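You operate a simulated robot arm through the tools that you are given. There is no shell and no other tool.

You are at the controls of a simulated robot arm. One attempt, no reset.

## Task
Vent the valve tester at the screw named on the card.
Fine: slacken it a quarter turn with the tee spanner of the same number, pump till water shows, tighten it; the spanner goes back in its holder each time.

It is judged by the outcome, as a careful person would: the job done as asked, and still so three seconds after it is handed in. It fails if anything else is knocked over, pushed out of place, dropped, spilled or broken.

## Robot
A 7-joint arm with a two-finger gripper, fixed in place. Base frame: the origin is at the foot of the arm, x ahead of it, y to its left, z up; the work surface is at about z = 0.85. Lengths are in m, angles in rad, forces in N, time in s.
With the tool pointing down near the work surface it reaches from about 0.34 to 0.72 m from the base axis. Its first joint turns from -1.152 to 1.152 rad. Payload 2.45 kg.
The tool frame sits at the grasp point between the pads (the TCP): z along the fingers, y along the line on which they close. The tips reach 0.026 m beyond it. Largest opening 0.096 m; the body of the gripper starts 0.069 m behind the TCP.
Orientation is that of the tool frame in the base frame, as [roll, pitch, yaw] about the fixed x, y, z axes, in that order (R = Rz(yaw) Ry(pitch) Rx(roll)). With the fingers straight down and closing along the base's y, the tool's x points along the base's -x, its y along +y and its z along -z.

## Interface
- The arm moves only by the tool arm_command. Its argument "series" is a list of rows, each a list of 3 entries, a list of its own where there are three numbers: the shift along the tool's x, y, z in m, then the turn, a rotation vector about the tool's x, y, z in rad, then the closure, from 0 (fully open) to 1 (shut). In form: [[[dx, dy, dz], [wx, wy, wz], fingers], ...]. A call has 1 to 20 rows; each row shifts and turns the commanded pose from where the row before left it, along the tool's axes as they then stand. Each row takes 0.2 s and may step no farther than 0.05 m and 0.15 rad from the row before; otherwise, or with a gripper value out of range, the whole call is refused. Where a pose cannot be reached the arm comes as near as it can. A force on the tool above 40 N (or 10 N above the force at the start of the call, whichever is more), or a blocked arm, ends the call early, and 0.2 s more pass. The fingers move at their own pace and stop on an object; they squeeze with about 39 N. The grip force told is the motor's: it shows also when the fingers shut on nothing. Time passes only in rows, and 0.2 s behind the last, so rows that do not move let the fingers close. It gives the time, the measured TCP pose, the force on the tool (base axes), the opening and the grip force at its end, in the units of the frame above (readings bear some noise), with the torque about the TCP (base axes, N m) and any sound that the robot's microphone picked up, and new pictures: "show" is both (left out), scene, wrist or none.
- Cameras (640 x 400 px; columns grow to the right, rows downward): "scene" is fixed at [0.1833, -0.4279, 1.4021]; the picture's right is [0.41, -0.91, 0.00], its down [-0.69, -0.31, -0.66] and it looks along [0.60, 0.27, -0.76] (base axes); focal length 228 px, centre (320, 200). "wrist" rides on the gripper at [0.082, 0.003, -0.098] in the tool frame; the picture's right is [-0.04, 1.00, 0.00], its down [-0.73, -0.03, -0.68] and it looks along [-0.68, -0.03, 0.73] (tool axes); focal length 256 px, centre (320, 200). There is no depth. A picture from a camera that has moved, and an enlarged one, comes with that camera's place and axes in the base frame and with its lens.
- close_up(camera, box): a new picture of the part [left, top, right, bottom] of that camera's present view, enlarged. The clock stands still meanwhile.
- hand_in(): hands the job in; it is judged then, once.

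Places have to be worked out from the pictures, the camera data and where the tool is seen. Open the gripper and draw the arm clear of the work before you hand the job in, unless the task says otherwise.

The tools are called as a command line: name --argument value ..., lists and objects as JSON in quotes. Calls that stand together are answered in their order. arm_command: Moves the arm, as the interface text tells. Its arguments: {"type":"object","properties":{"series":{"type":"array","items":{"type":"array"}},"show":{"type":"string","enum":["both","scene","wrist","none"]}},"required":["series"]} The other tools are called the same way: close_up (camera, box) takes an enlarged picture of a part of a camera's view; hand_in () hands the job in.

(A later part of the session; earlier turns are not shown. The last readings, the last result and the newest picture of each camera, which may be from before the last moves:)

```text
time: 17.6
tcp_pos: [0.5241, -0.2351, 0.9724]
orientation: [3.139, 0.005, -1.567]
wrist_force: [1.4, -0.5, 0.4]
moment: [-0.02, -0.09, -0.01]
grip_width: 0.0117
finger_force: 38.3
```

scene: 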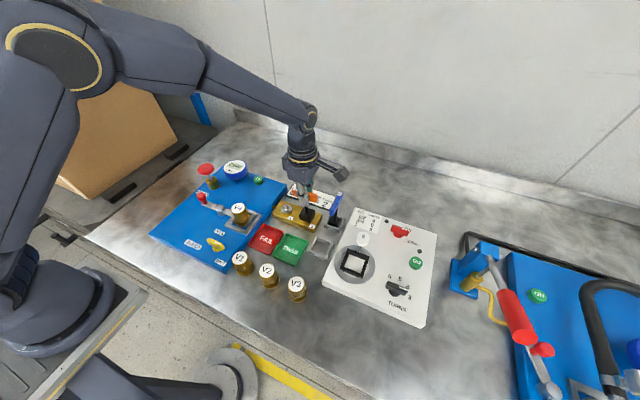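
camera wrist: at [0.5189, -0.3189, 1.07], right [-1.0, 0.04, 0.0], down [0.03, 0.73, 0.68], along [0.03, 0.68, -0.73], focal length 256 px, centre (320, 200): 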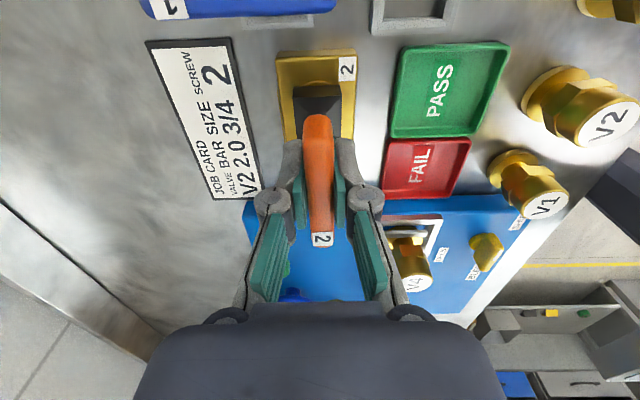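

Side forces are now zero. I lift straight off the screw.

arm_command --series '[[[0, 0, -0.005], [0, 0, 0], 1], [[0, 0, -0.01], [0, 0, 0], 1], [[0, 0, -0.02], [0, 0, 0], 1], [[0, 0, -0.03], [0, 0, 0], 1], [[0, 0, -0.03], [0, 0, 0], 1], [[0, 0, 0], [0, 0, 0], 1]]'

close_up --camera "scene" --box '[280, 190, 330, 225]'

close_up --camera "wrist" --box '[260, 40, 380, 130]'

```text
time: 19.0
tcp_pos: [0.5251, -0.2373, 1.0679]
orientation: [3.141, 0.002, -1.57]
wrist_force: [0.2, 0.4, -2.5]
moment: [0.0, -0.01, 0.01]
grip_width: 0.0119
finger_force: 38.7
camera wrist: at [0.5204, -0.3208, 1.1655], right [-1.0, 0.04, 0.0], down [0.03, 0.73, 0.68], along [0.03, 0.68, -0.73], focal length 256 px, centre (320, 200)
```

scene: 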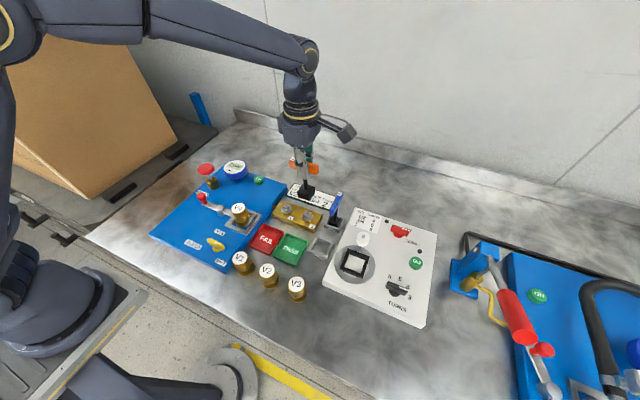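
wrist: 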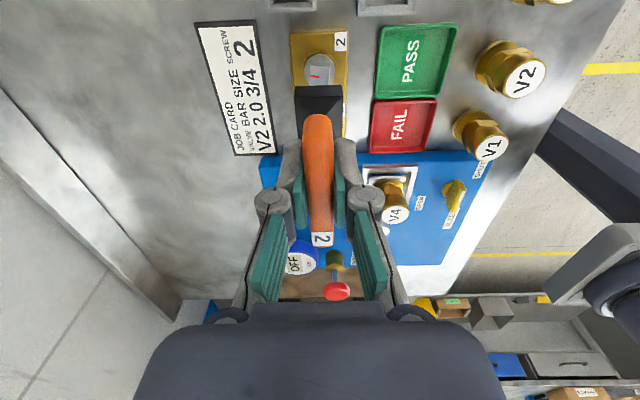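

```text
11.43 times, centred on (305, 208) of scene
camera zoom: at [0.1833, -0.4279, 1.4021], right [0.41, -0.91, 0.0], down [-0.69, -0.31, -0.66], along [0.6, 0.27, -0.76], focal length 2600 px, centre (491, 114)
```

zoom: 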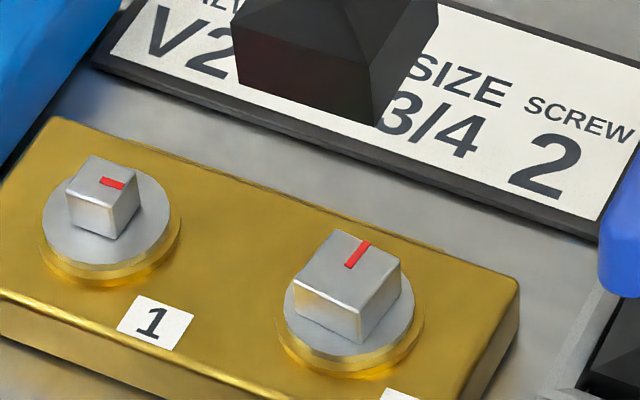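

```text
4.44 times, centred on (320, 85) of wrist
camera zoom: at [0.5204, -0.3208, 1.1655], right [-1.0, 0.04, 0.0], down [0.03, 0.73, 0.68], along [0.03, 0.68, -0.73], focal length 1138 px, centre (320, 711)
```

zoom: 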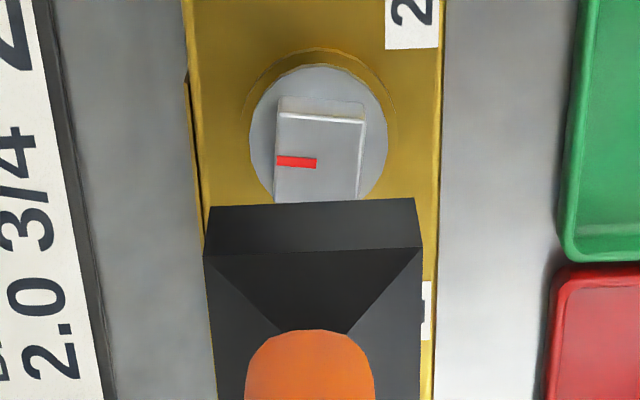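

The mark now points nearly to +x but stops about 8° short, because of play in the socket. I re-engage and turn that bit more to make it a true quarter turn.

arm_command --series '[[[0, 0, 0.03], [0, 0, 0.09], 1], [[0, 0, 0.03], [0, 0, 0], 1], [[0, 0, 0.01], [0, 0, 0], 1], [[0, 0, 0], [0, 0, 0], 1], [[0, 0, 0.005], [0, 0, 0], 1], [[0, 0, 0.005], [0, 0, 0], 1], [[0, 0, 0.005], [0, 0, 0], 1], [[0, 0, 0.005], [0, 0, 0], 1], [[0, 0, 0.003], [0, 0, 0], 1], [[0, 0, 0], [0, 0, 0], 1]]'

close_up --camera "scene" --box '[290, 185, 330, 225]'

```text
time: 21.2
tcp_pos: [0.5237, -0.2374, 0.976]
orientation: [3.14, 0.001, -1.657]
wrist_force: [1.9, 10.2, -1.2]
moment: [0.96, -0.09, 0.0]
grip_width: 0.0118
finger_force: 38.6
camera wrist: at [0.5123, -0.3206, 1.0725], right [-0.99, 0.13, 0.0], down [0.09, 0.73, 0.68], along [0.09, 0.68, -0.73], focal length 256 px, centre (320, 200)
```

scene: 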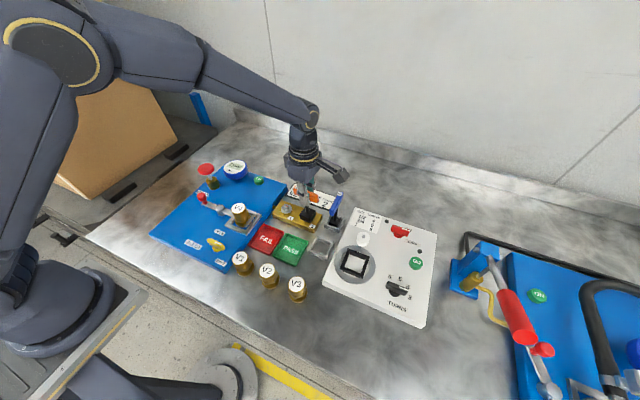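
wrist: 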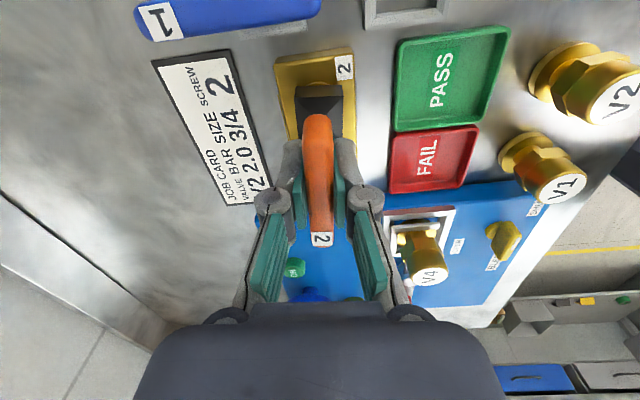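

```text
10.00 times, centred on (310, 205) of scene
camera zoom: at [0.1833, -0.4276, 1.4022], right [0.41, -0.91, 0.0], down [-0.69, -0.31, -0.66], along [0.6, 0.27, -0.76], focal length 2275 px, centre (420, 150)
```

zoom: 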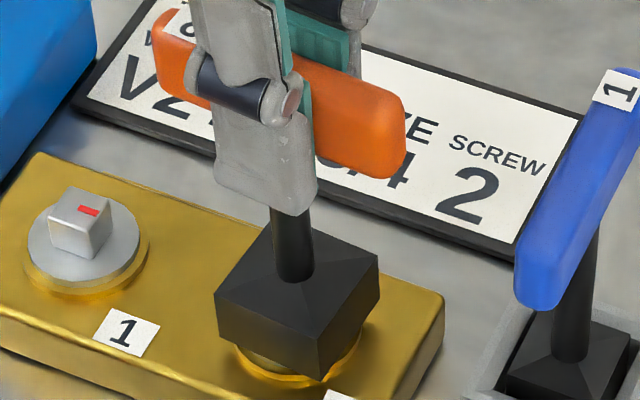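

It is re-engaged. I relieve the small y load and turn 0.235 rad anticlockwise, to 0.145 past the earlier angle.

arm_command --series '[[[-0.001, 0, 0], [0, 0, 0], 1], [[0, 0, 0], [0, 0, -0.08], 1], [[0, 0, 0], [0, 0, -0.08], 1], [[0, 0, 0], [0, 0, -0.08], 1], [[0, 0, 0], [0, 0, 0], 1]]' --show "none"

```text
time: 22.4
tcp_pos: [0.5246, -0.2384, 0.9743]
orientation: [-3.14, 0.001, -1.418]
wrist_force: [-0.2, 9.4, 0.6]
moment: [0.95, 0.08, -0.12]
grip_width: 0.0121
finger_force: 38.8
```

arm_command --series '[[[-0.0015, 0, 0], [0, 0, 0], 1], [[0, 0, 0], [0, 0, 0.05], 1], [[0, 0, -0.005], [0, 0, 0], 1], [[0, 0, -0.01], [0, 0, 0], 1], [[0, 0, -0.02], [0, 0, 0], 1], [[0, 0, -0.03], [0, 0, 0], 1], [[0, 0, -0.03], [0, 0, 0], 1], [[0, 0, 0], [0, 0, 0], 1]]'

close_up --camera "scene" --box '[280, 190, 330, 225]'

close_up --camera "wrist" --box '[260, 40, 380, 130]'

```text
time: 24.2
tcp_pos: [0.5257, -0.2373, 1.0713]
orientation: [-3.141, 0.0, -1.469]
wrist_force: [0.3, 0.1, -2.7]
moment: [-0.02, 0.0, 0.01]
grip_width: 0.0116
finger_force: 38.6
camera wrist: at [0.5288, -0.3194, 1.1683], right [-1.0, -0.06, 0.0], down [-0.04, 0.73, 0.68], along [-0.04, 0.68, -0.73], focal length 256 px, centre (320, 200)
```

scene: 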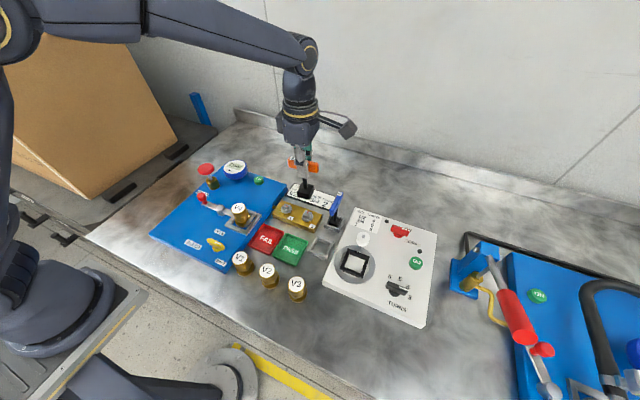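
wrist: 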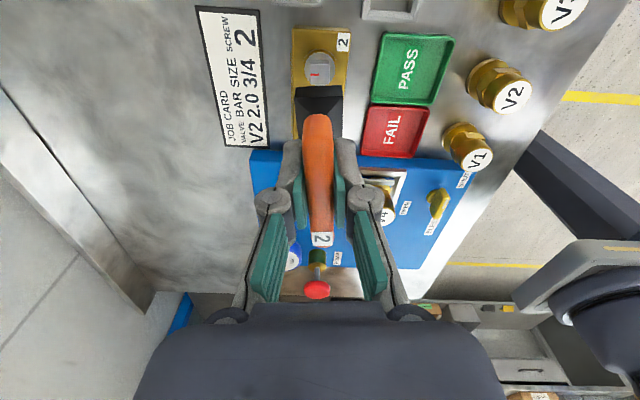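

```text
11.43 times, centred on (305, 208) of scene
camera zoom: at [0.1833, -0.4279, 1.4021], right [0.41, -0.91, 0.0], down [-0.69, -0.31, -0.66], along [0.6, 0.27, -0.76], focal length 2600 px, centre (491, 114)
```

zoom: 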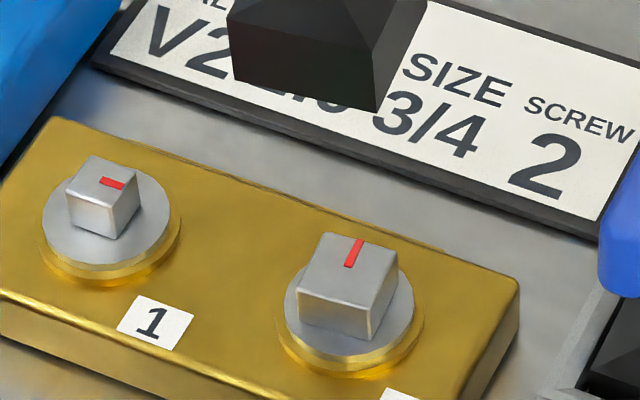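

```text
4.44 times, centred on (320, 85) of wrist
camera zoom: at [0.5288, -0.3194, 1.1683], right [-1.0, -0.06, 0.0], down [-0.04, 0.73, 0.68], along [-0.04, 0.68, -0.73], focal length 1138 px, centre (320, 711)
```

zoom: 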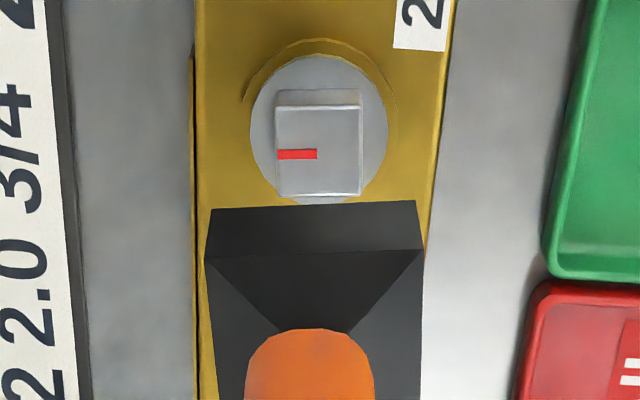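

The mark now points to +x, within about 3° of a quarter turn. I turn the spanner back to its first heading in the air and carry it above its holder.

arm_command --series '[[[0, 0, 0], [0, 0, 0.1393], 1], [[0, 0, 0], [0, 0, 0.1393], 1], [[0, 0, 0], [0, 0, 0.1393], 1], [[0, 0, 0], [0, 0, 0.1393], 1], [[0, 0, 0], [0, 0, 0.1393], 1], [[0, 0, 0], [0, 0, 0.1393], 1], [[0, 0, 0], [0, 0, 0.1393], 1], [[0, 0, 0], [0, 0, 0.1393], 1], [[0, 0, 0], [0, 0, 0.1393], 1], [[0, 0, 0], [0, 0, 0.1393], 1], [[0, 0, 0], [0, 0, 0.1393], 1], [[0, 0, 0], [0, 0, 0.1393], 1], [[0.0336, 0, 0], [0, 0, 0], 1], [[0.0337, 0, 0], [0, 0, 0], 1], [[0, -0.0374, 0], [0, 0, 0], 1], [[0, -0.0375, 0], [0, 0, 0], 1], [[0, 0, 0], [0, 0, 0], 1]]'

close_up --camera "scene" --box '[290, 190, 360, 260]'

close_up --camera "wrist" --box '[260, 20, 380, 130]'

```text
time: 27.8
tcp_pos: [0.4556, -0.3124, 1.0686]
orientation: [3.141, -0.001, -3.141]
wrist_force: [-0.3, 0.5, -2.7]
moment: [0.0, 0.0, 0.0]
grip_width: 0.0116
finger_force: 39.4
camera wrist: at [0.3734, -0.3106, 1.1666], right [0.04, 1.0, 0.0], down [0.73, -0.03, 0.68], along [0.68, -0.03, -0.73], focal length 256 px, centre (320, 200)
```

scene: 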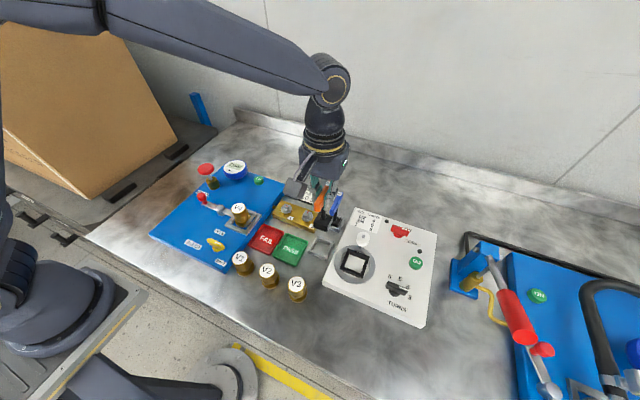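
wrist: 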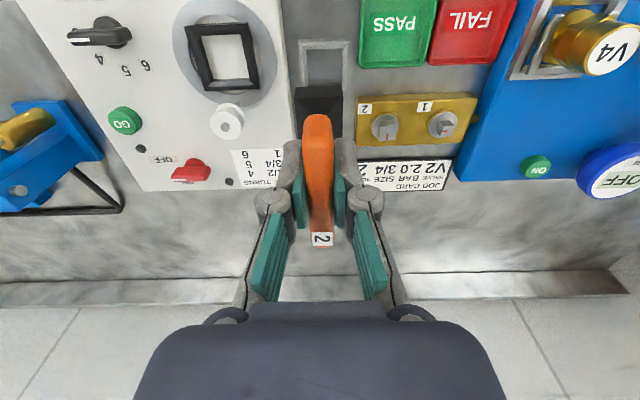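

```text
5.71 times, centred on (325, 225) of scene
camera zoom: at [0.1833, -0.4279, 1.4021], right [0.41, -0.91, 0.0], down [-0.69, -0.31, -0.66], along [0.6, 0.27, -0.76], focal length 1300 px, centre (291, 57)
```

zoom: 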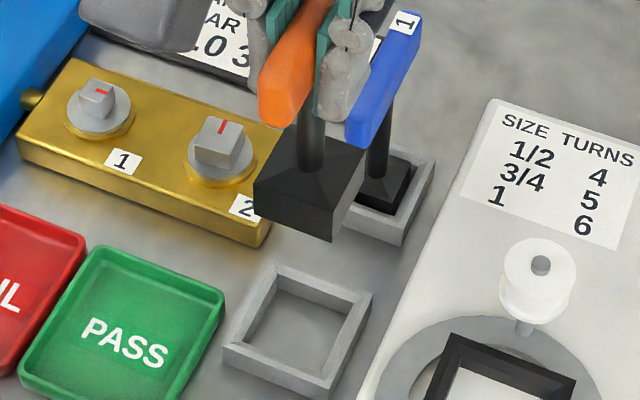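

```text
3.64 times, centred on (320, 75) of wrist
camera zoom: at [0.3734, -0.3106, 1.1666], right [0.04, 1.0, 0.0], down [0.73, -0.03, 0.68], along [0.68, -0.03, -0.73], focal length 931 px, centre (320, 654)
```

zoom: 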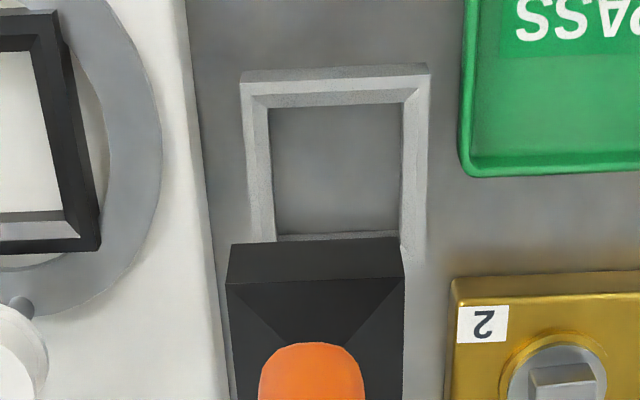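

Compared with the view after the first lift, the socket is now about 4 mm too far toward -y and 2 mm too far toward -x. I correct that, lower to just above the rim, and look again.

arm_command --series '[[[-0.002, 0.0038, 0.02], [0, 0, 0], 1], [[0, 0, 0.03], [0, 0, 0], 1], [[0, 0, 0.025], [0, 0, 0], 1], [[0, 0, 0.01], [0, 0, 0], 1], [[0, 0, 0], [0, 0, 0], 1]]'

close_up --camera "scene" --box '[300, 210, 350, 265]'

close_up --camera "wrist" --box '[260, 40, 380, 130]'

```text
time: 29.0
tcp_pos: [0.4603, -0.3061, 0.9829]
orientation: [-3.14, 0.001, 3.141]
wrist_force: [0.9, 1.0, -1.8]
moment: [0.0, 0.02, 0.01]
grip_width: 0.012
finger_force: 38.7
camera wrist: at [0.3773, -0.305, 1.0799], right [0.04, 1.0, 0.0], down [0.73, -0.03, 0.68], along [0.68, -0.03, -0.73], focal length 256 px, centre (320, 200)
```

scene: 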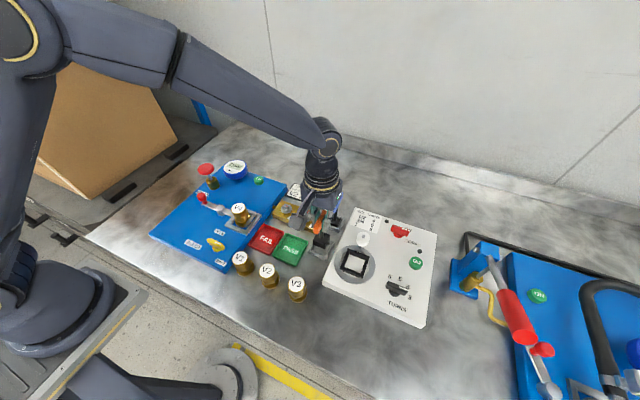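
wrist: 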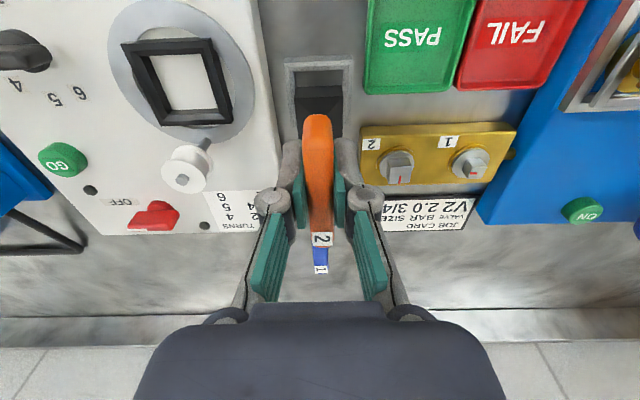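

```text
7.27 times, centred on (325, 238) of scene
camera zoom: at [0.1833, -0.4279, 1.4021], right [0.41, -0.91, 0.0], down [-0.69, -0.31, -0.66], along [0.6, 0.27, -0.76], focal length 1655 px, centre (284, -73)
```

zoom: 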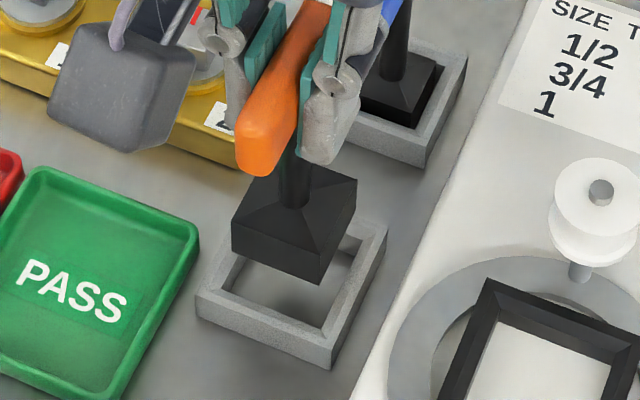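

```text
4.44 times, centred on (320, 85) of wrist
camera zoom: at [0.3773, -0.305, 1.0799], right [0.04, 1.0, 0.0], down [0.73, -0.03, 0.68], along [0.68, -0.03, -0.73], focal length 1138 px, centre (320, 711)
```

zoom: 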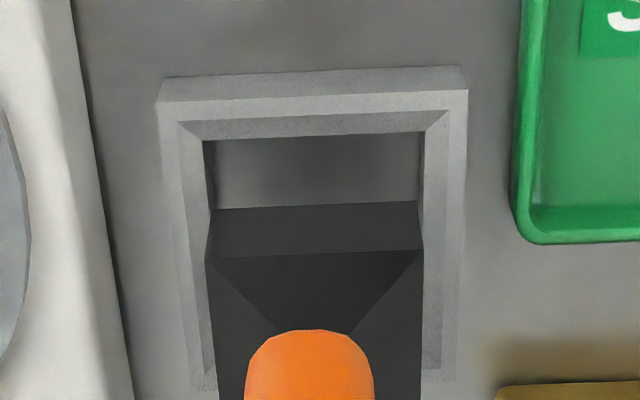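

The socket is centred over the holder in y, and about 1.5 mm too far in +x. I correct and lower it in.

arm_command --series '[[[0.0015, 0, 0.008], [0, 0, 0], 1], [[0, 0, 0.008], [0, 0, 0], 1], [[0, 0, 0.008], [0, 0, 0], 1], [[0, 0, 0.005], [0, 0, 0], 1], [[0, 0, 0.002], [0, 0, 0], 1], [[0, 0, 0], [0, 0, 0], 1]]'

close_up --camera "scene" --box '[300, 210, 350, 265]'

```text
time: 30.4
tcp_pos: [0.4589, -0.3057, 0.9525]
orientation: [3.142, 0.0, -3.14]
wrist_force: [0.6, 0.0, -3.5]
moment: [-0.02, 0.04, -0.01]
grip_width: 0.0116
finger_force: 38.5
camera wrist: at [0.3758, -0.3049, 1.0492], right [0.04, 1.0, 0.0], down [0.73, -0.03, 0.68], along [0.68, -0.03, -0.73], focal length 256 px, centre (320, 200)
```

scene: 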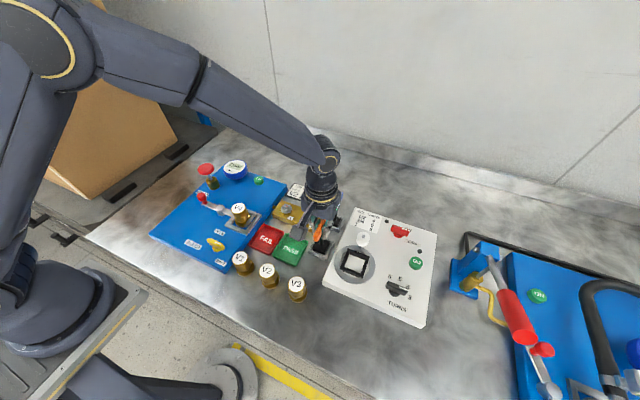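
wrist: 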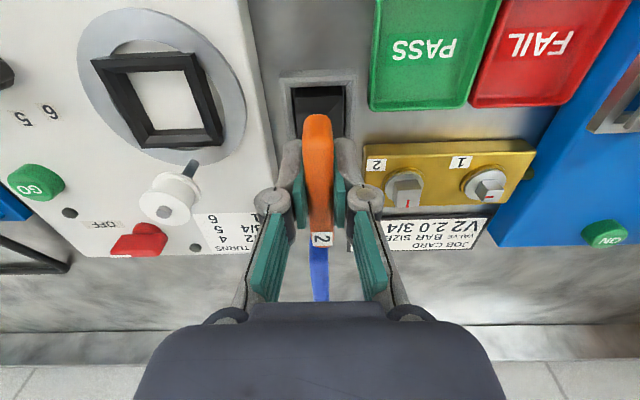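

```text
7.27 times, centred on (325, 238) of scene
camera zoom: at [0.1833, -0.4279, 1.4021], right [0.41, -0.91, 0.0], down [-0.69, -0.31, -0.66], along [0.6, 0.27, -0.76], focal length 1655 px, centre (284, -73)
```

zoom: 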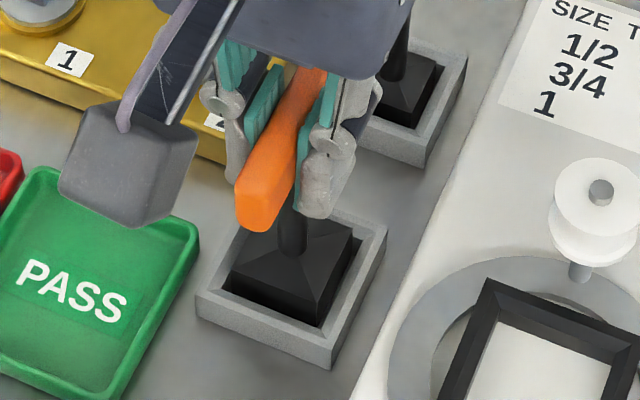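

It is inside the holder. I lower the last few millimetres until it touches.

arm_command --series '[[[0, 0, 0.0015], [0, 0, 0], 1], [[0, 0, 0.0015], [0, 0, 0], 1], [[0, 0, 0.001], [0, 0, 0], 1], [[0, 0, 0], [0, 0, 0], 1]]' --show "none"

```text
time: 31.4
tcp_pos: [0.458, -0.3074, 0.9489]
orientation: [3.141, -0.001, -3.141]
wrist_force: [-0.2, 0.1, -2.3]
moment: [0.03, 0.0, -0.02]
grip_width: 0.0118
finger_force: 38.6
```

arm_command --series '[[[0, 0, 0.001], [0, 0, 0], 1], [[0, 0, 0.001], [0, 0, 0], 1], [[0, 0, 0], [0, 0, 0], 1]]' --show "none"

```text
time: 32.2
tcp_pos: [0.4576, -0.3058, 0.9484]
orientation: [3.141, -0.001, -3.142]
wrist_force: [-0.5, -0.4, -2.8]
moment: [0.0, 0.0, 0.0]
grip_width: 0.0118
finger_force: 38.1
```

There is still no contact, so I keep lowering gently.

arm_command --series '[[[0, 0, 0.001], [0, 0, 0], 1], [[0, 0, 0.001], [0, 0, 0], 1], [[0, 0, 0.001], [0, 0, 0], 1], [[0, 0, 0], [0, 0, 0], 1]]'

close_up --camera "scene" --box '[300, 210, 350, 265]'

```text
time: 33.2
tcp_pos: [0.4578, -0.3077, 0.9472]
orientation: [-3.141, 0.001, -3.142]
wrist_force: [-7.6, 7.0, 29.8]
moment: [0.12, 0.16, 0.01]
grip_width: 0.0116
finger_force: 38.5
camera wrist: at [0.3746, -0.3056, 1.044], right [0.04, 1.0, 0.0], down [0.73, -0.03, 0.68], along [0.68, -0.03, -0.73], focal length 256 px, centre (320, 200)
```

scene: 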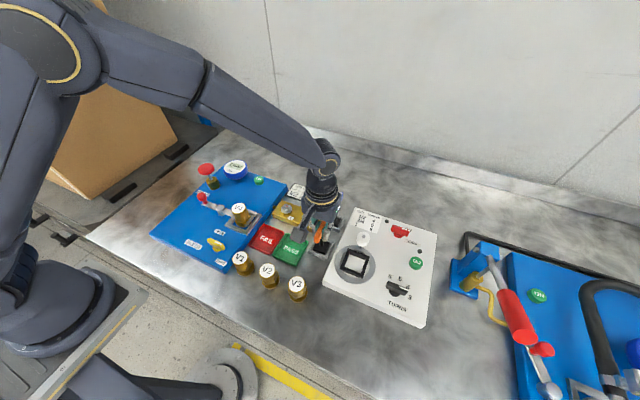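
wrist: 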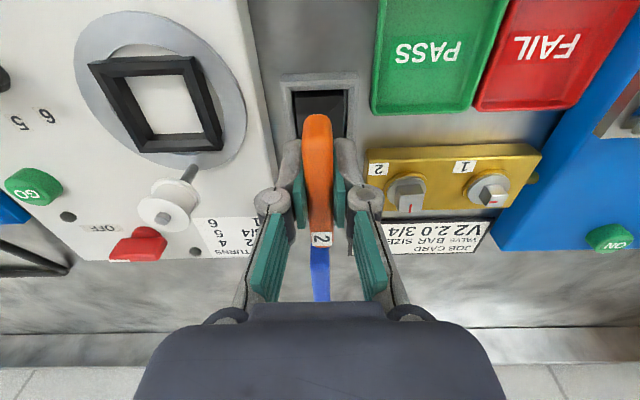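

```text
7.27 times, centred on (325, 238) of scene
camera zoom: at [0.1826, -0.4274, 1.4023], right [0.41, -0.91, 0.0], down [-0.69, -0.31, -0.66], along [0.6, 0.27, -0.76], focal length 1655 px, centre (284, -73)
```

zoom: 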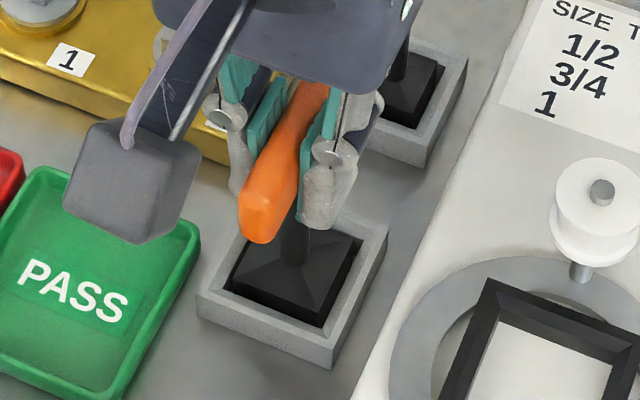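

The spanner has bottomed in its holder (30 N). I ease off, open to a narrow gap, and rise.

arm_command --series '[[[0, 0, -0.001], [0, 0, 0], 1], [[0, 0, 0], [0, 0, 0], 1], [[0, 0, 0], [0, 0, 0], 0.6], [[0, 0, 0], [0, 0, 0], 0.5], [[0, 0, 0], [0, 0, 0], 0.5], [[0, 0, -0.02], [0, 0, 0], 0.5], [[0, 0, -0.04], [0, 0, 0], 0.5], [[0, 0, -0.04], [0, 0, 0], 0.5], [[0, 0, -0.04], [0, 0, 0], 0.5], [[0, 0, 0], [0, 0, 0], 0.5]]'

close_up --camera "scene" --box '[280, 180, 360, 265]'

close_up --camera "wrist" --box '[260, 20, 400, 220]'

```text
time: 35.4
tcp_pos: [0.4586, -0.3037, 1.0847]
orientation: [-3.141, 0.002, 3.14]
wrist_force: [0.3, 0.6, 0.1]
moment: [-0.01, -0.03, -0.03]
grip_width: 0.0478
finger_force: 0.0
camera wrist: at [0.3755, -0.3034, 1.1817], right [0.04, 1.0, 0.0], down [0.73, -0.03, 0.68], along [0.68, -0.03, -0.73], focal length 256 px, centre (320, 200)
```

scene: 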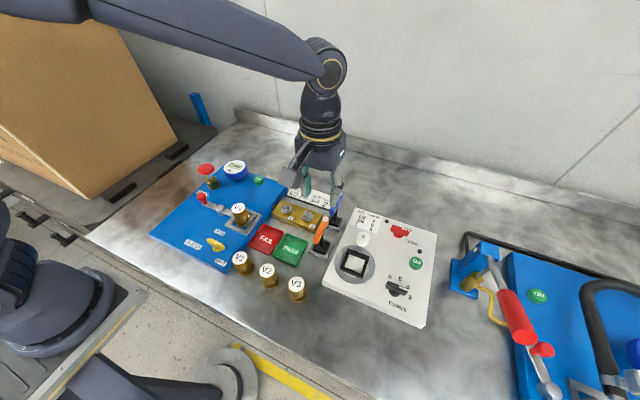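
wrist: 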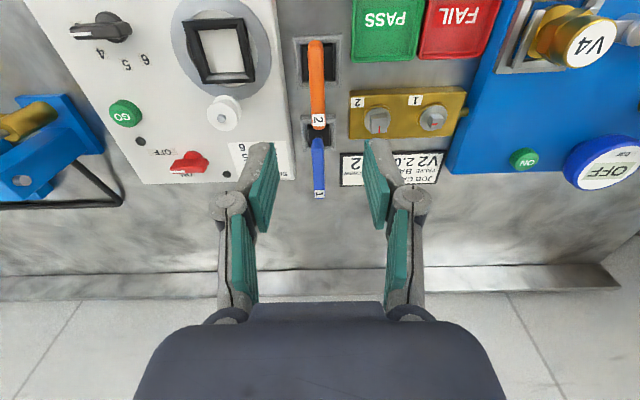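

```text
4.71 times, centred on (320, 222) of scene
camera zoom: at [0.1833, -0.4279, 1.4021], right [0.41, -0.91, 0.0], down [-0.69, -0.31, -0.66], along [0.6, 0.27, -0.76], focal length 1071 px, centre (320, 94)
```

zoom: 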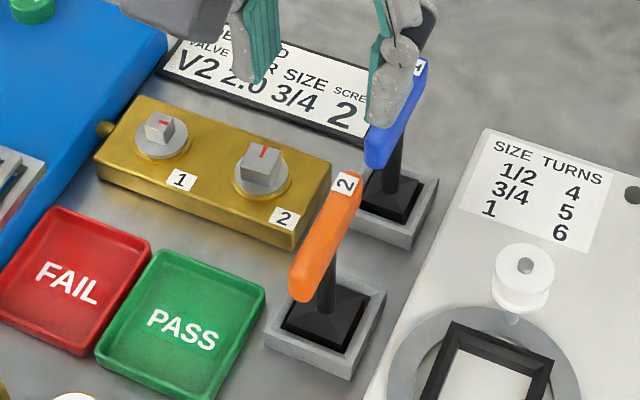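

```text
2.00 times, centred on (330, 120) of wrist
camera zoom: at [0.3755, -0.3034, 1.1817], right [0.04, 1.0, 0.0], down [0.73, -0.03, 0.68], along [0.68, -0.03, -0.73], focal length 512 px, centre (300, 360)
```

zoom: 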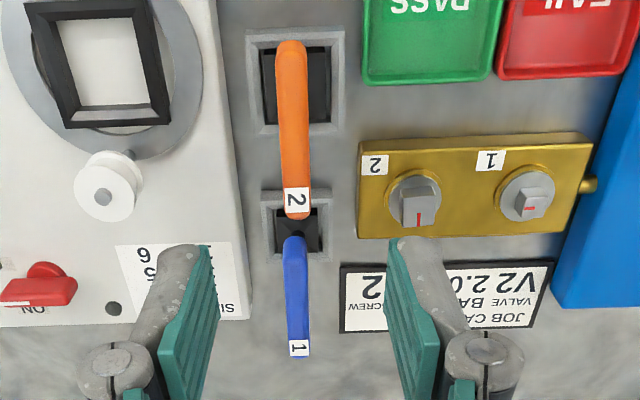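

Spanner 2 stands upright in its holder. The pump's red head comes out near (0.507, 0.088, 0.953). I close the fingers, cross over at height, and stop short of it for a look.

arm_command --series '[[[0.001, 0.0436, 0], [0, 0, 0], 1], [[0.001, 0.0436, 0], [0, 0, 0], 1], [[0.001, 0.0436, 0], [0, 0, 0], 1], [[0.001, 0.0436, 0], [0, 0, 0], 1], [[0.001, 0.0436, 0], [0, 0, 0], 1], [[0.001, 0.0436, 0], [0, 0, 0], 1], [[0.001, 0.0436, 0], [0, 0, 0], 1], [[0.001, 0.0436, 0], [0, 0, 0], 1], [[0, 0.0436, 0], [0, 0, 0], 1], [[0, 0, 0], [0, 0, 0], 1]]'

close_up --camera "wrist" --box '[260, 40, 380, 160]'

close_up --camera "scene" --box '[180, 150, 260, 210]'

```text
time: 37.6
tcp_pos: [0.4491, 0.0858, 1.0857]
orientation: [-3.142, 0.0, -3.142]
wrist_force: [0.2, -0.5, -1.1]
moment: [-0.01, -0.01, 0.01]
grip_width: 0.0
finger_force: 28.1
camera wrist: at [0.3661, 0.088, 1.1825], right [0.04, 1.0, 0.0], down [0.73, -0.03, 0.68], along [0.68, -0.03, -0.73], focal length 256 px, centre (320, 200)
```

scene: 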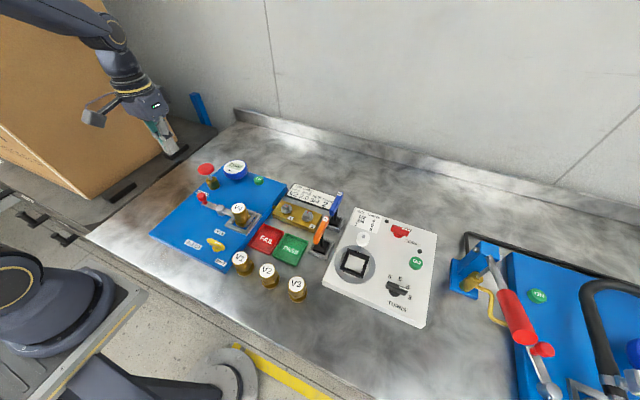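
wrist: 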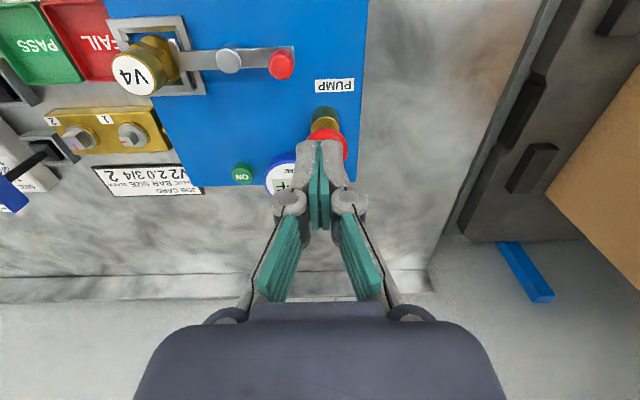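

```text
3.33 times, centred on (320, 100) of wrist
camera zoom: at [0.3661, 0.088, 1.1825], right [0.04, 1.0, 0.0], down [0.73, -0.03, 0.68], along [0.68, -0.03, -0.73], focal length 853 px, centre (320, 533)
```

zoom: 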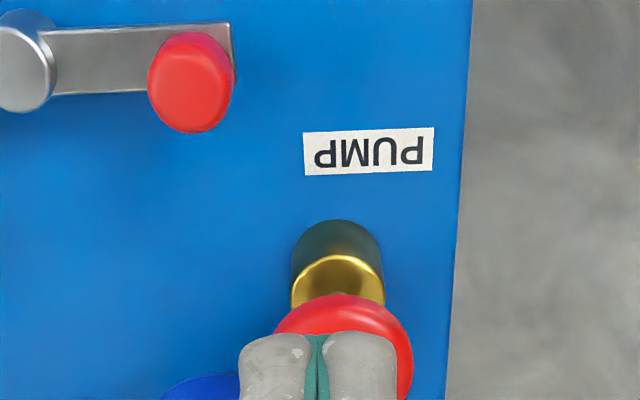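

```text
6.67 times, centred on (220, 180) of scene
camera zoom: at [0.1833, -0.4279, 1.4021], right [0.41, -0.91, 0.0], down [-0.69, -0.31, -0.66], along [0.6, 0.27, -0.76], focal length 1517 px, centre (987, 333)
```

zoom: 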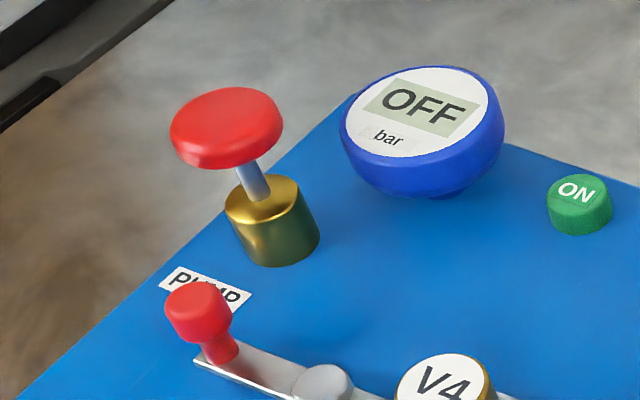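

The pump head is about 41 mm wide, near (0.508, 0.089), with its top at about z 0.957. It stands on a rod with roughly 30 mm of travel. I move above its centre and come down until the fingertips touch.

arm_command --series '[[[-0.0295, 0.0015, 0], [0, 0, 0], 1], [[-0.0295, 0.0015, 0], [0, 0, 0], 1], [[0, 0, 0.04], [0, 0, 0], 1], [[0, 0, 0.04], [0, 0, 0], 1], [[0, 0, 0.01], [0, 0, 0], 1], [[0, 0, 0], [0, 0, 0], 1]]'

close_up --camera "scene" --box '[180, 140, 260, 200]'

```text
time: 39.0
tcp_pos: [0.507, 0.089, 0.9932]
orientation: [-3.141, 0.001, -3.141]
wrist_force: [1.0, 0.2, 0.7]
moment: [-0.02, -0.02, 0.01]
grip_width: 0.0
finger_force: 28.9
camera wrist: at [0.4247, 0.0907, 1.0905], right [0.04, 1.0, 0.0], down [0.73, -0.03, 0.68], along [0.68, -0.03, -0.73], focal length 256 px, centre (320, 200)
```

scene: 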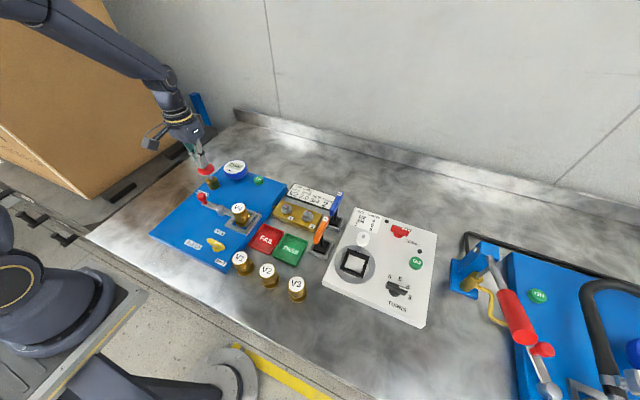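
wrist: 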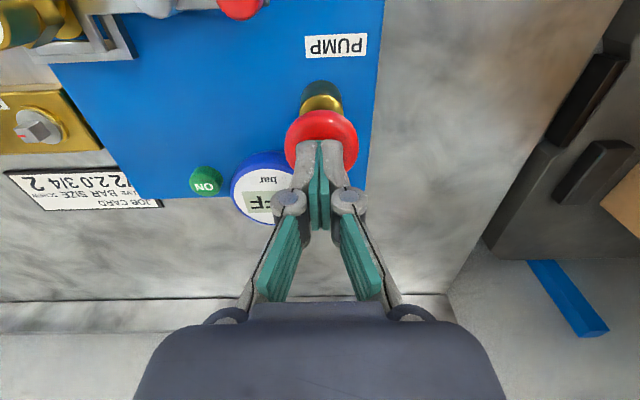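

```text
6.67 times, centred on (220, 170) of scene
camera zoom: at [0.1833, -0.4279, 1.4021], right [0.41, -0.91, 0.0], down [-0.69, -0.31, -0.66], along [0.6, 0.27, -0.76], focal length 1517 px, centre (987, 400)
```

zoom: 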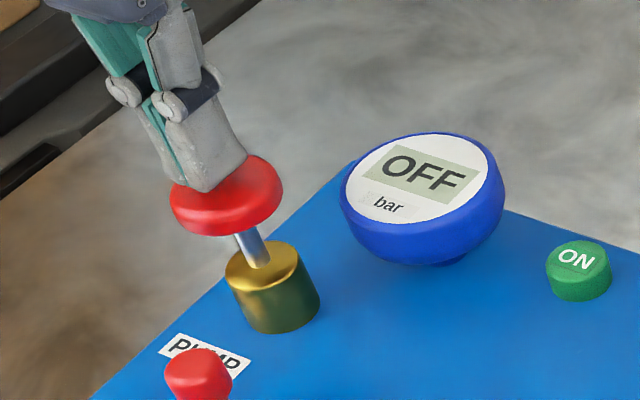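

The fingertips are just above the head and near its centre. I make a first slow stroke down.

arm_command --series '[[[0, 0, 0.008], [0, 0, 0], 1], [[0, 0, 0.006], [0, 0, 0], 1], [[0, 0, 0.006], [0, 0, 0], 1], [[0, 0, 0], [0, 0, 0], 1]]'

close_up --camera "scene" --box '[180, 140, 260, 200]'

```text
time: 40.0
tcp_pos: [0.5073, 0.0903, 0.9742]
orientation: [3.141, 0.0, -3.14]
wrist_force: [1.0, 0.9, 2.9]
moment: [0.02, -0.03, -0.02]
grip_width: 0.0058
finger_force: 28.2
camera wrist: at [0.425, 0.0907, 1.072], right [0.04, 1.0, 0.0], down [0.73, -0.03, 0.68], along [0.68, -0.03, -0.73], focal length 256 px, centre (320, 200)
```

scene: 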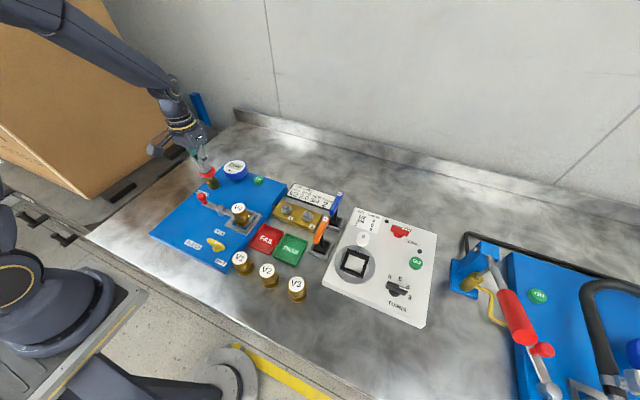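
wrist: 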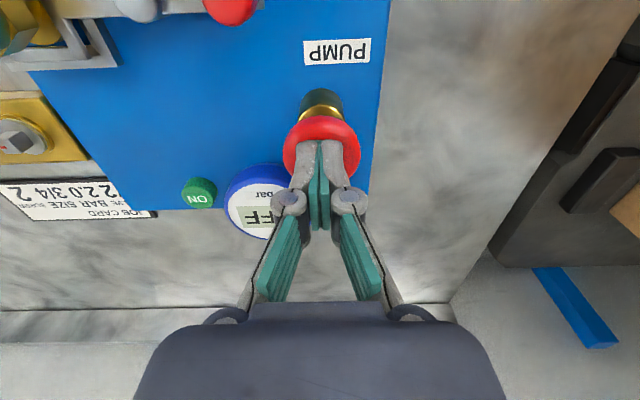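

```text
6.67 times, centred on (220, 170) of scene
camera zoom: at [0.1833, -0.4279, 1.4021], right [0.41, -0.91, 0.0], down [-0.69, -0.31, -0.66], along [0.6, 0.27, -0.76], focal length 1517 px, centre (987, 400)
```

zoom: 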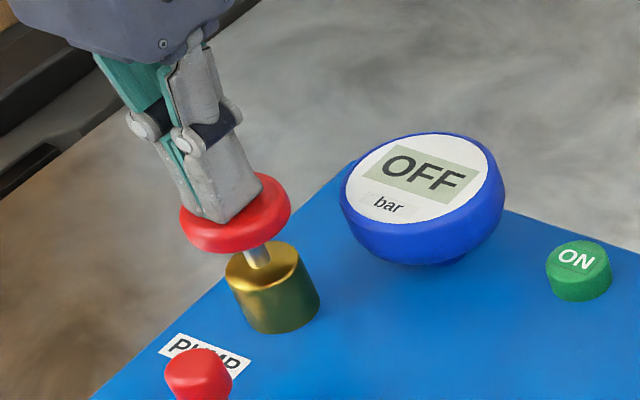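

The head goes down with only about 3 N. I continue to the bottom of the stroke.

arm_command --series '[[[0, 0, 0.006], [0, 0, 0], 1], [[0, 0, 0.006], [0, 0, 0], 1], [[0, 0, 0.005], [0, 0, 0], 1], [[0, 0, 0], [0, 0, 0], 1]]'

close_up --camera "scene" --box '[180, 140, 260, 200]'

close_up --camera "scene" --box '[270, 190, 330, 230]'

```text
time: 41.0
tcp_pos: [0.5085, 0.0896, 0.9582]
orientation: [-3.141, 0.0, -3.142]
wrist_force: [-2.1, -0.4, 4.6]
moment: [-0.02, 0.04, -0.03]
grip_width: 0.0061
finger_force: 28.5
camera wrist: at [0.4263, 0.0907, 1.0562], right [0.04, 1.0, 0.0], down [0.73, -0.03, 0.68], along [0.68, -0.03, -0.73], focal length 256 px, centre (320, 200)
```

scene: 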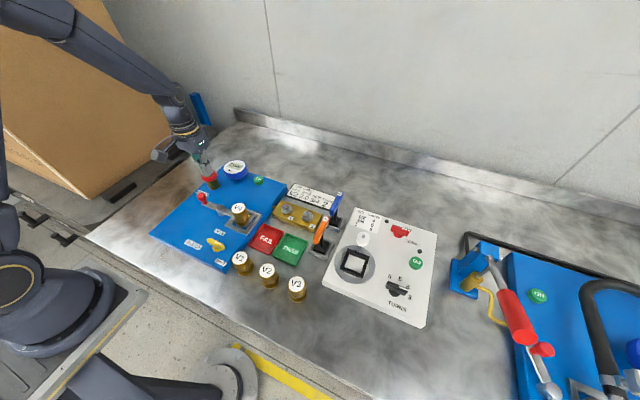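
wrist: 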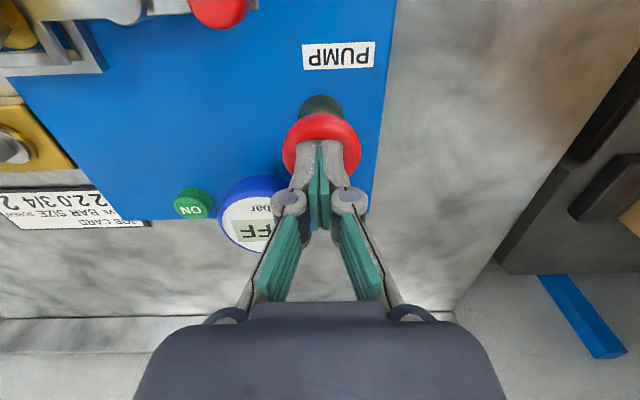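

```text
6.67 times, centred on (220, 170) of scene
camera zoom: at [0.1831, -0.4279, 1.4021], right [0.41, -0.91, 0.0], down [-0.69, -0.31, -0.66], along [0.6, 0.27, -0.76], focal length 1517 px, centre (987, 400)
```

zoom: 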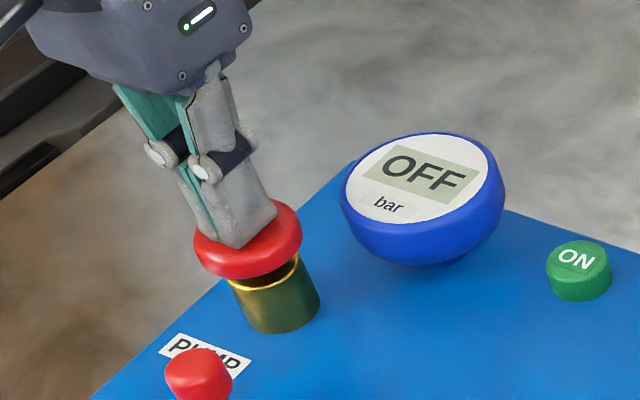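

```text
10.00 times, centred on (300, 210) of scene
camera zoom: at [0.1831, -0.4279, 1.4021], right [0.41, -0.91, 0.0], down [-0.69, -0.31, -0.66], along [0.6, 0.27, -0.76], focal length 2275 px, centre (520, 100)
```

zoom: 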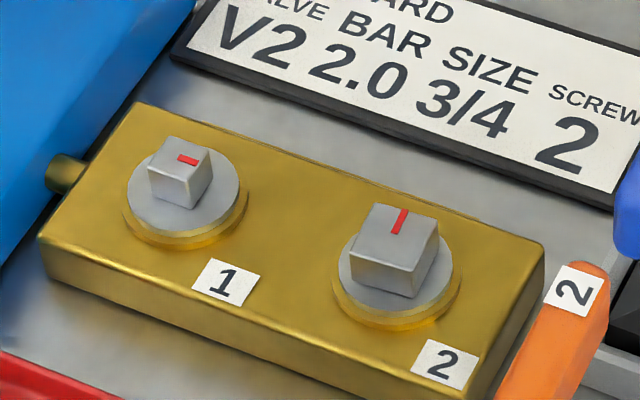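

The head is almost down on the cylinder and no water shows yet. I raise the tool to see if the plunger springs back.

arm_command --series '[[[0, 0, 0.003], [0, 0, 0], 1], [[0, 0, -0.01], [0, 0, 0], 1], [[0, 0, -0.015], [0, 0, 0], 1], [[0, 0, -0.015], [0, 0, 0], 1], [[0, 0, 0], [0, 0, 0], 1]]' --show "scene"

close_up --camera "scene" --box '[180, 140, 260, 200]'

close_up --camera "scene" --box '[270, 190, 330, 230]'

```text
time: 42.2
tcp_pos: [0.5089, 0.0868, 0.9933]
orientation: [-3.141, 0.001, -3.141]
wrist_force: [-0.1, 0.4, -0.7]
moment: [-0.01, 0.02, 0.0]
grip_width: 0.0
finger_force: 28.2
```

scene: 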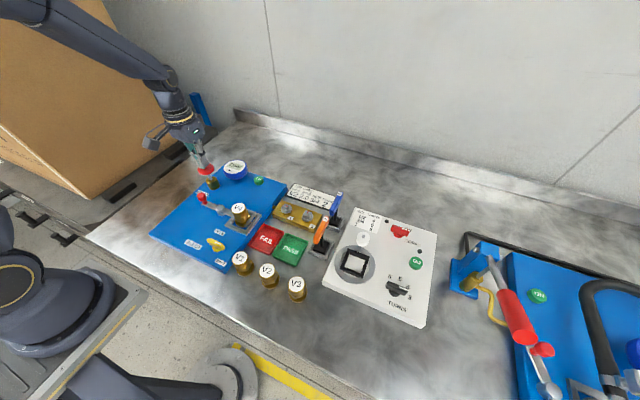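

```text
6.67 times, centred on (220, 170) of scene
camera zoom: at [0.1833, -0.4279, 1.4021], right [0.41, -0.91, 0.0], down [-0.69, -0.31, -0.66], along [0.6, 0.27, -0.76], focal length 1517 px, centre (987, 400)
```

zoom: 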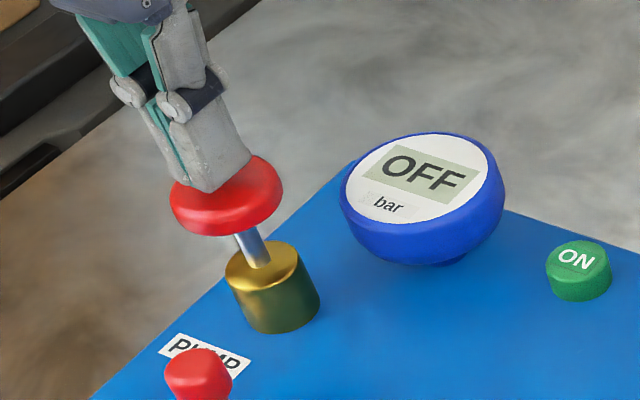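

```text
10.00 times, centred on (300, 210) of scene
camera zoom: at [0.1833, -0.4279, 1.4021], right [0.41, -0.91, 0.0], down [-0.69, -0.31, -0.66], along [0.6, 0.27, -0.76], focal length 2275 px, centre (520, 100)
```

zoom: 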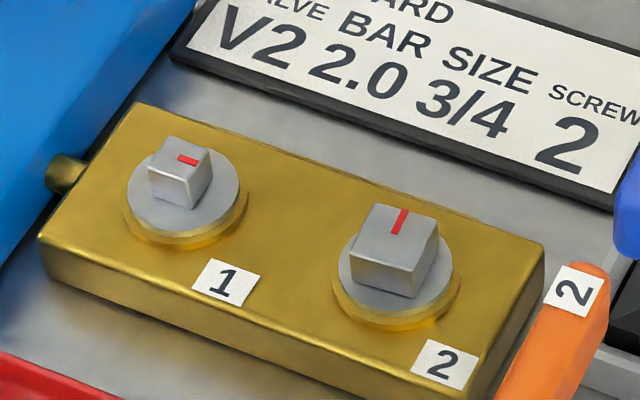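

The plunger springs back, and there is no water at screw 2 so far. I make one full stroke at a time and check the screw after each.

arm_command --series '[[[0, 0, 0.01], [0, 0, 0], 1], [[0, 0, 0.01], [0, 0, 0], 1], [[0, 0, 0.01], [0, 0, 0], 1], [[0, 0, 0.009], [0, 0, 0], 1], [[0, 0, 0], [0, 0, 0], 1], [[0, 0, -0.014], [0, 0, 0], 1], [[0, 0, -0.015], [0, 0, 0], 1], [[0, 0, -0.01], [0, 0, 0], 1], [[0, 0, 0], [0, 0, 0], 1]]' --show "scene"

close_up --camera "scene" --box '[270, 190, 330, 230]'

```text
time: 44.2
tcp_pos: [0.5081, 0.0883, 0.9942]
orientation: [3.141, -0.001, 3.14]
wrist_force: [0.0, 0.0, -0.7]
moment: [0.01, 0.04, 0.03]
grip_width: 0.0001
finger_force: 28.6
```

scene: 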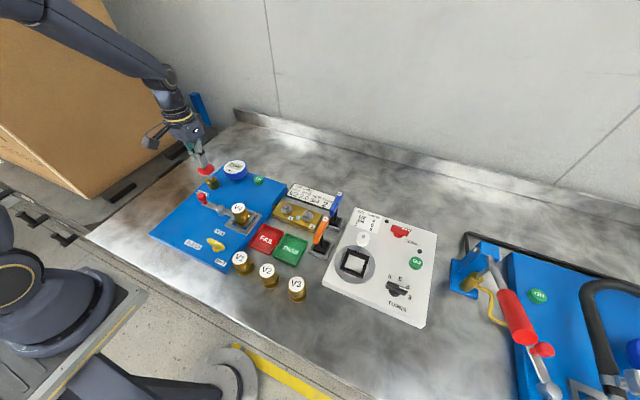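

```text
10.00 times, centred on (300, 210) of scene
camera zoom: at [0.1833, -0.4279, 1.4021], right [0.41, -0.91, 0.0], down [-0.69, -0.31, -0.66], along [0.6, 0.27, -0.76], focal length 2275 px, centre (520, 100)
```

zoom: 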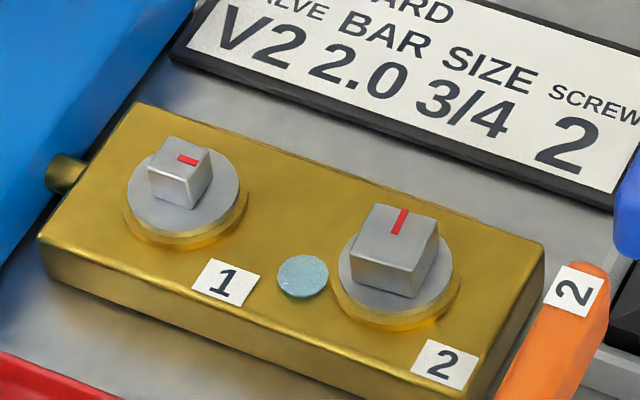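

A light blue spot has appeared beside screw 2. I zoom in to see if it is water or froth.

close_up --camera "scene" --box '[292, 205, 312, 220]'

close_up --camera "scene" --box '[180, 150, 260, 210]'

```text
16.00 times, centred on (302, 212) of scene
camera zoom: at [0.1833, -0.4279, 1.4021], right [0.41, -0.91, 0.0], down [-0.69, -0.31, -0.66], along [0.6, 0.27, -0.76], focal length 3640 px, centre (608, 0)
```

zoom: 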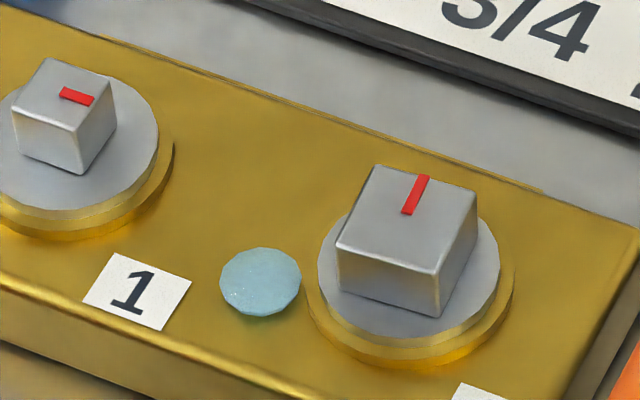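

```text
6.67 times, centred on (220, 180) of scene
camera zoom: at [0.1833, -0.4279, 1.4021], right [0.41, -0.91, 0.0], down [-0.69, -0.31, -0.66], along [0.6, 0.27, -0.76], focal length 1517 px, centre (987, 333)
```

zoom: 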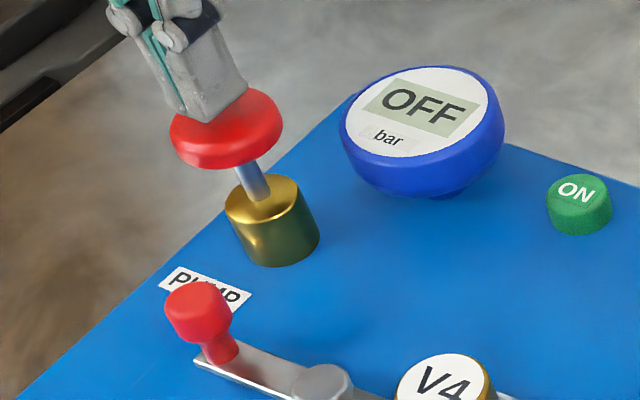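

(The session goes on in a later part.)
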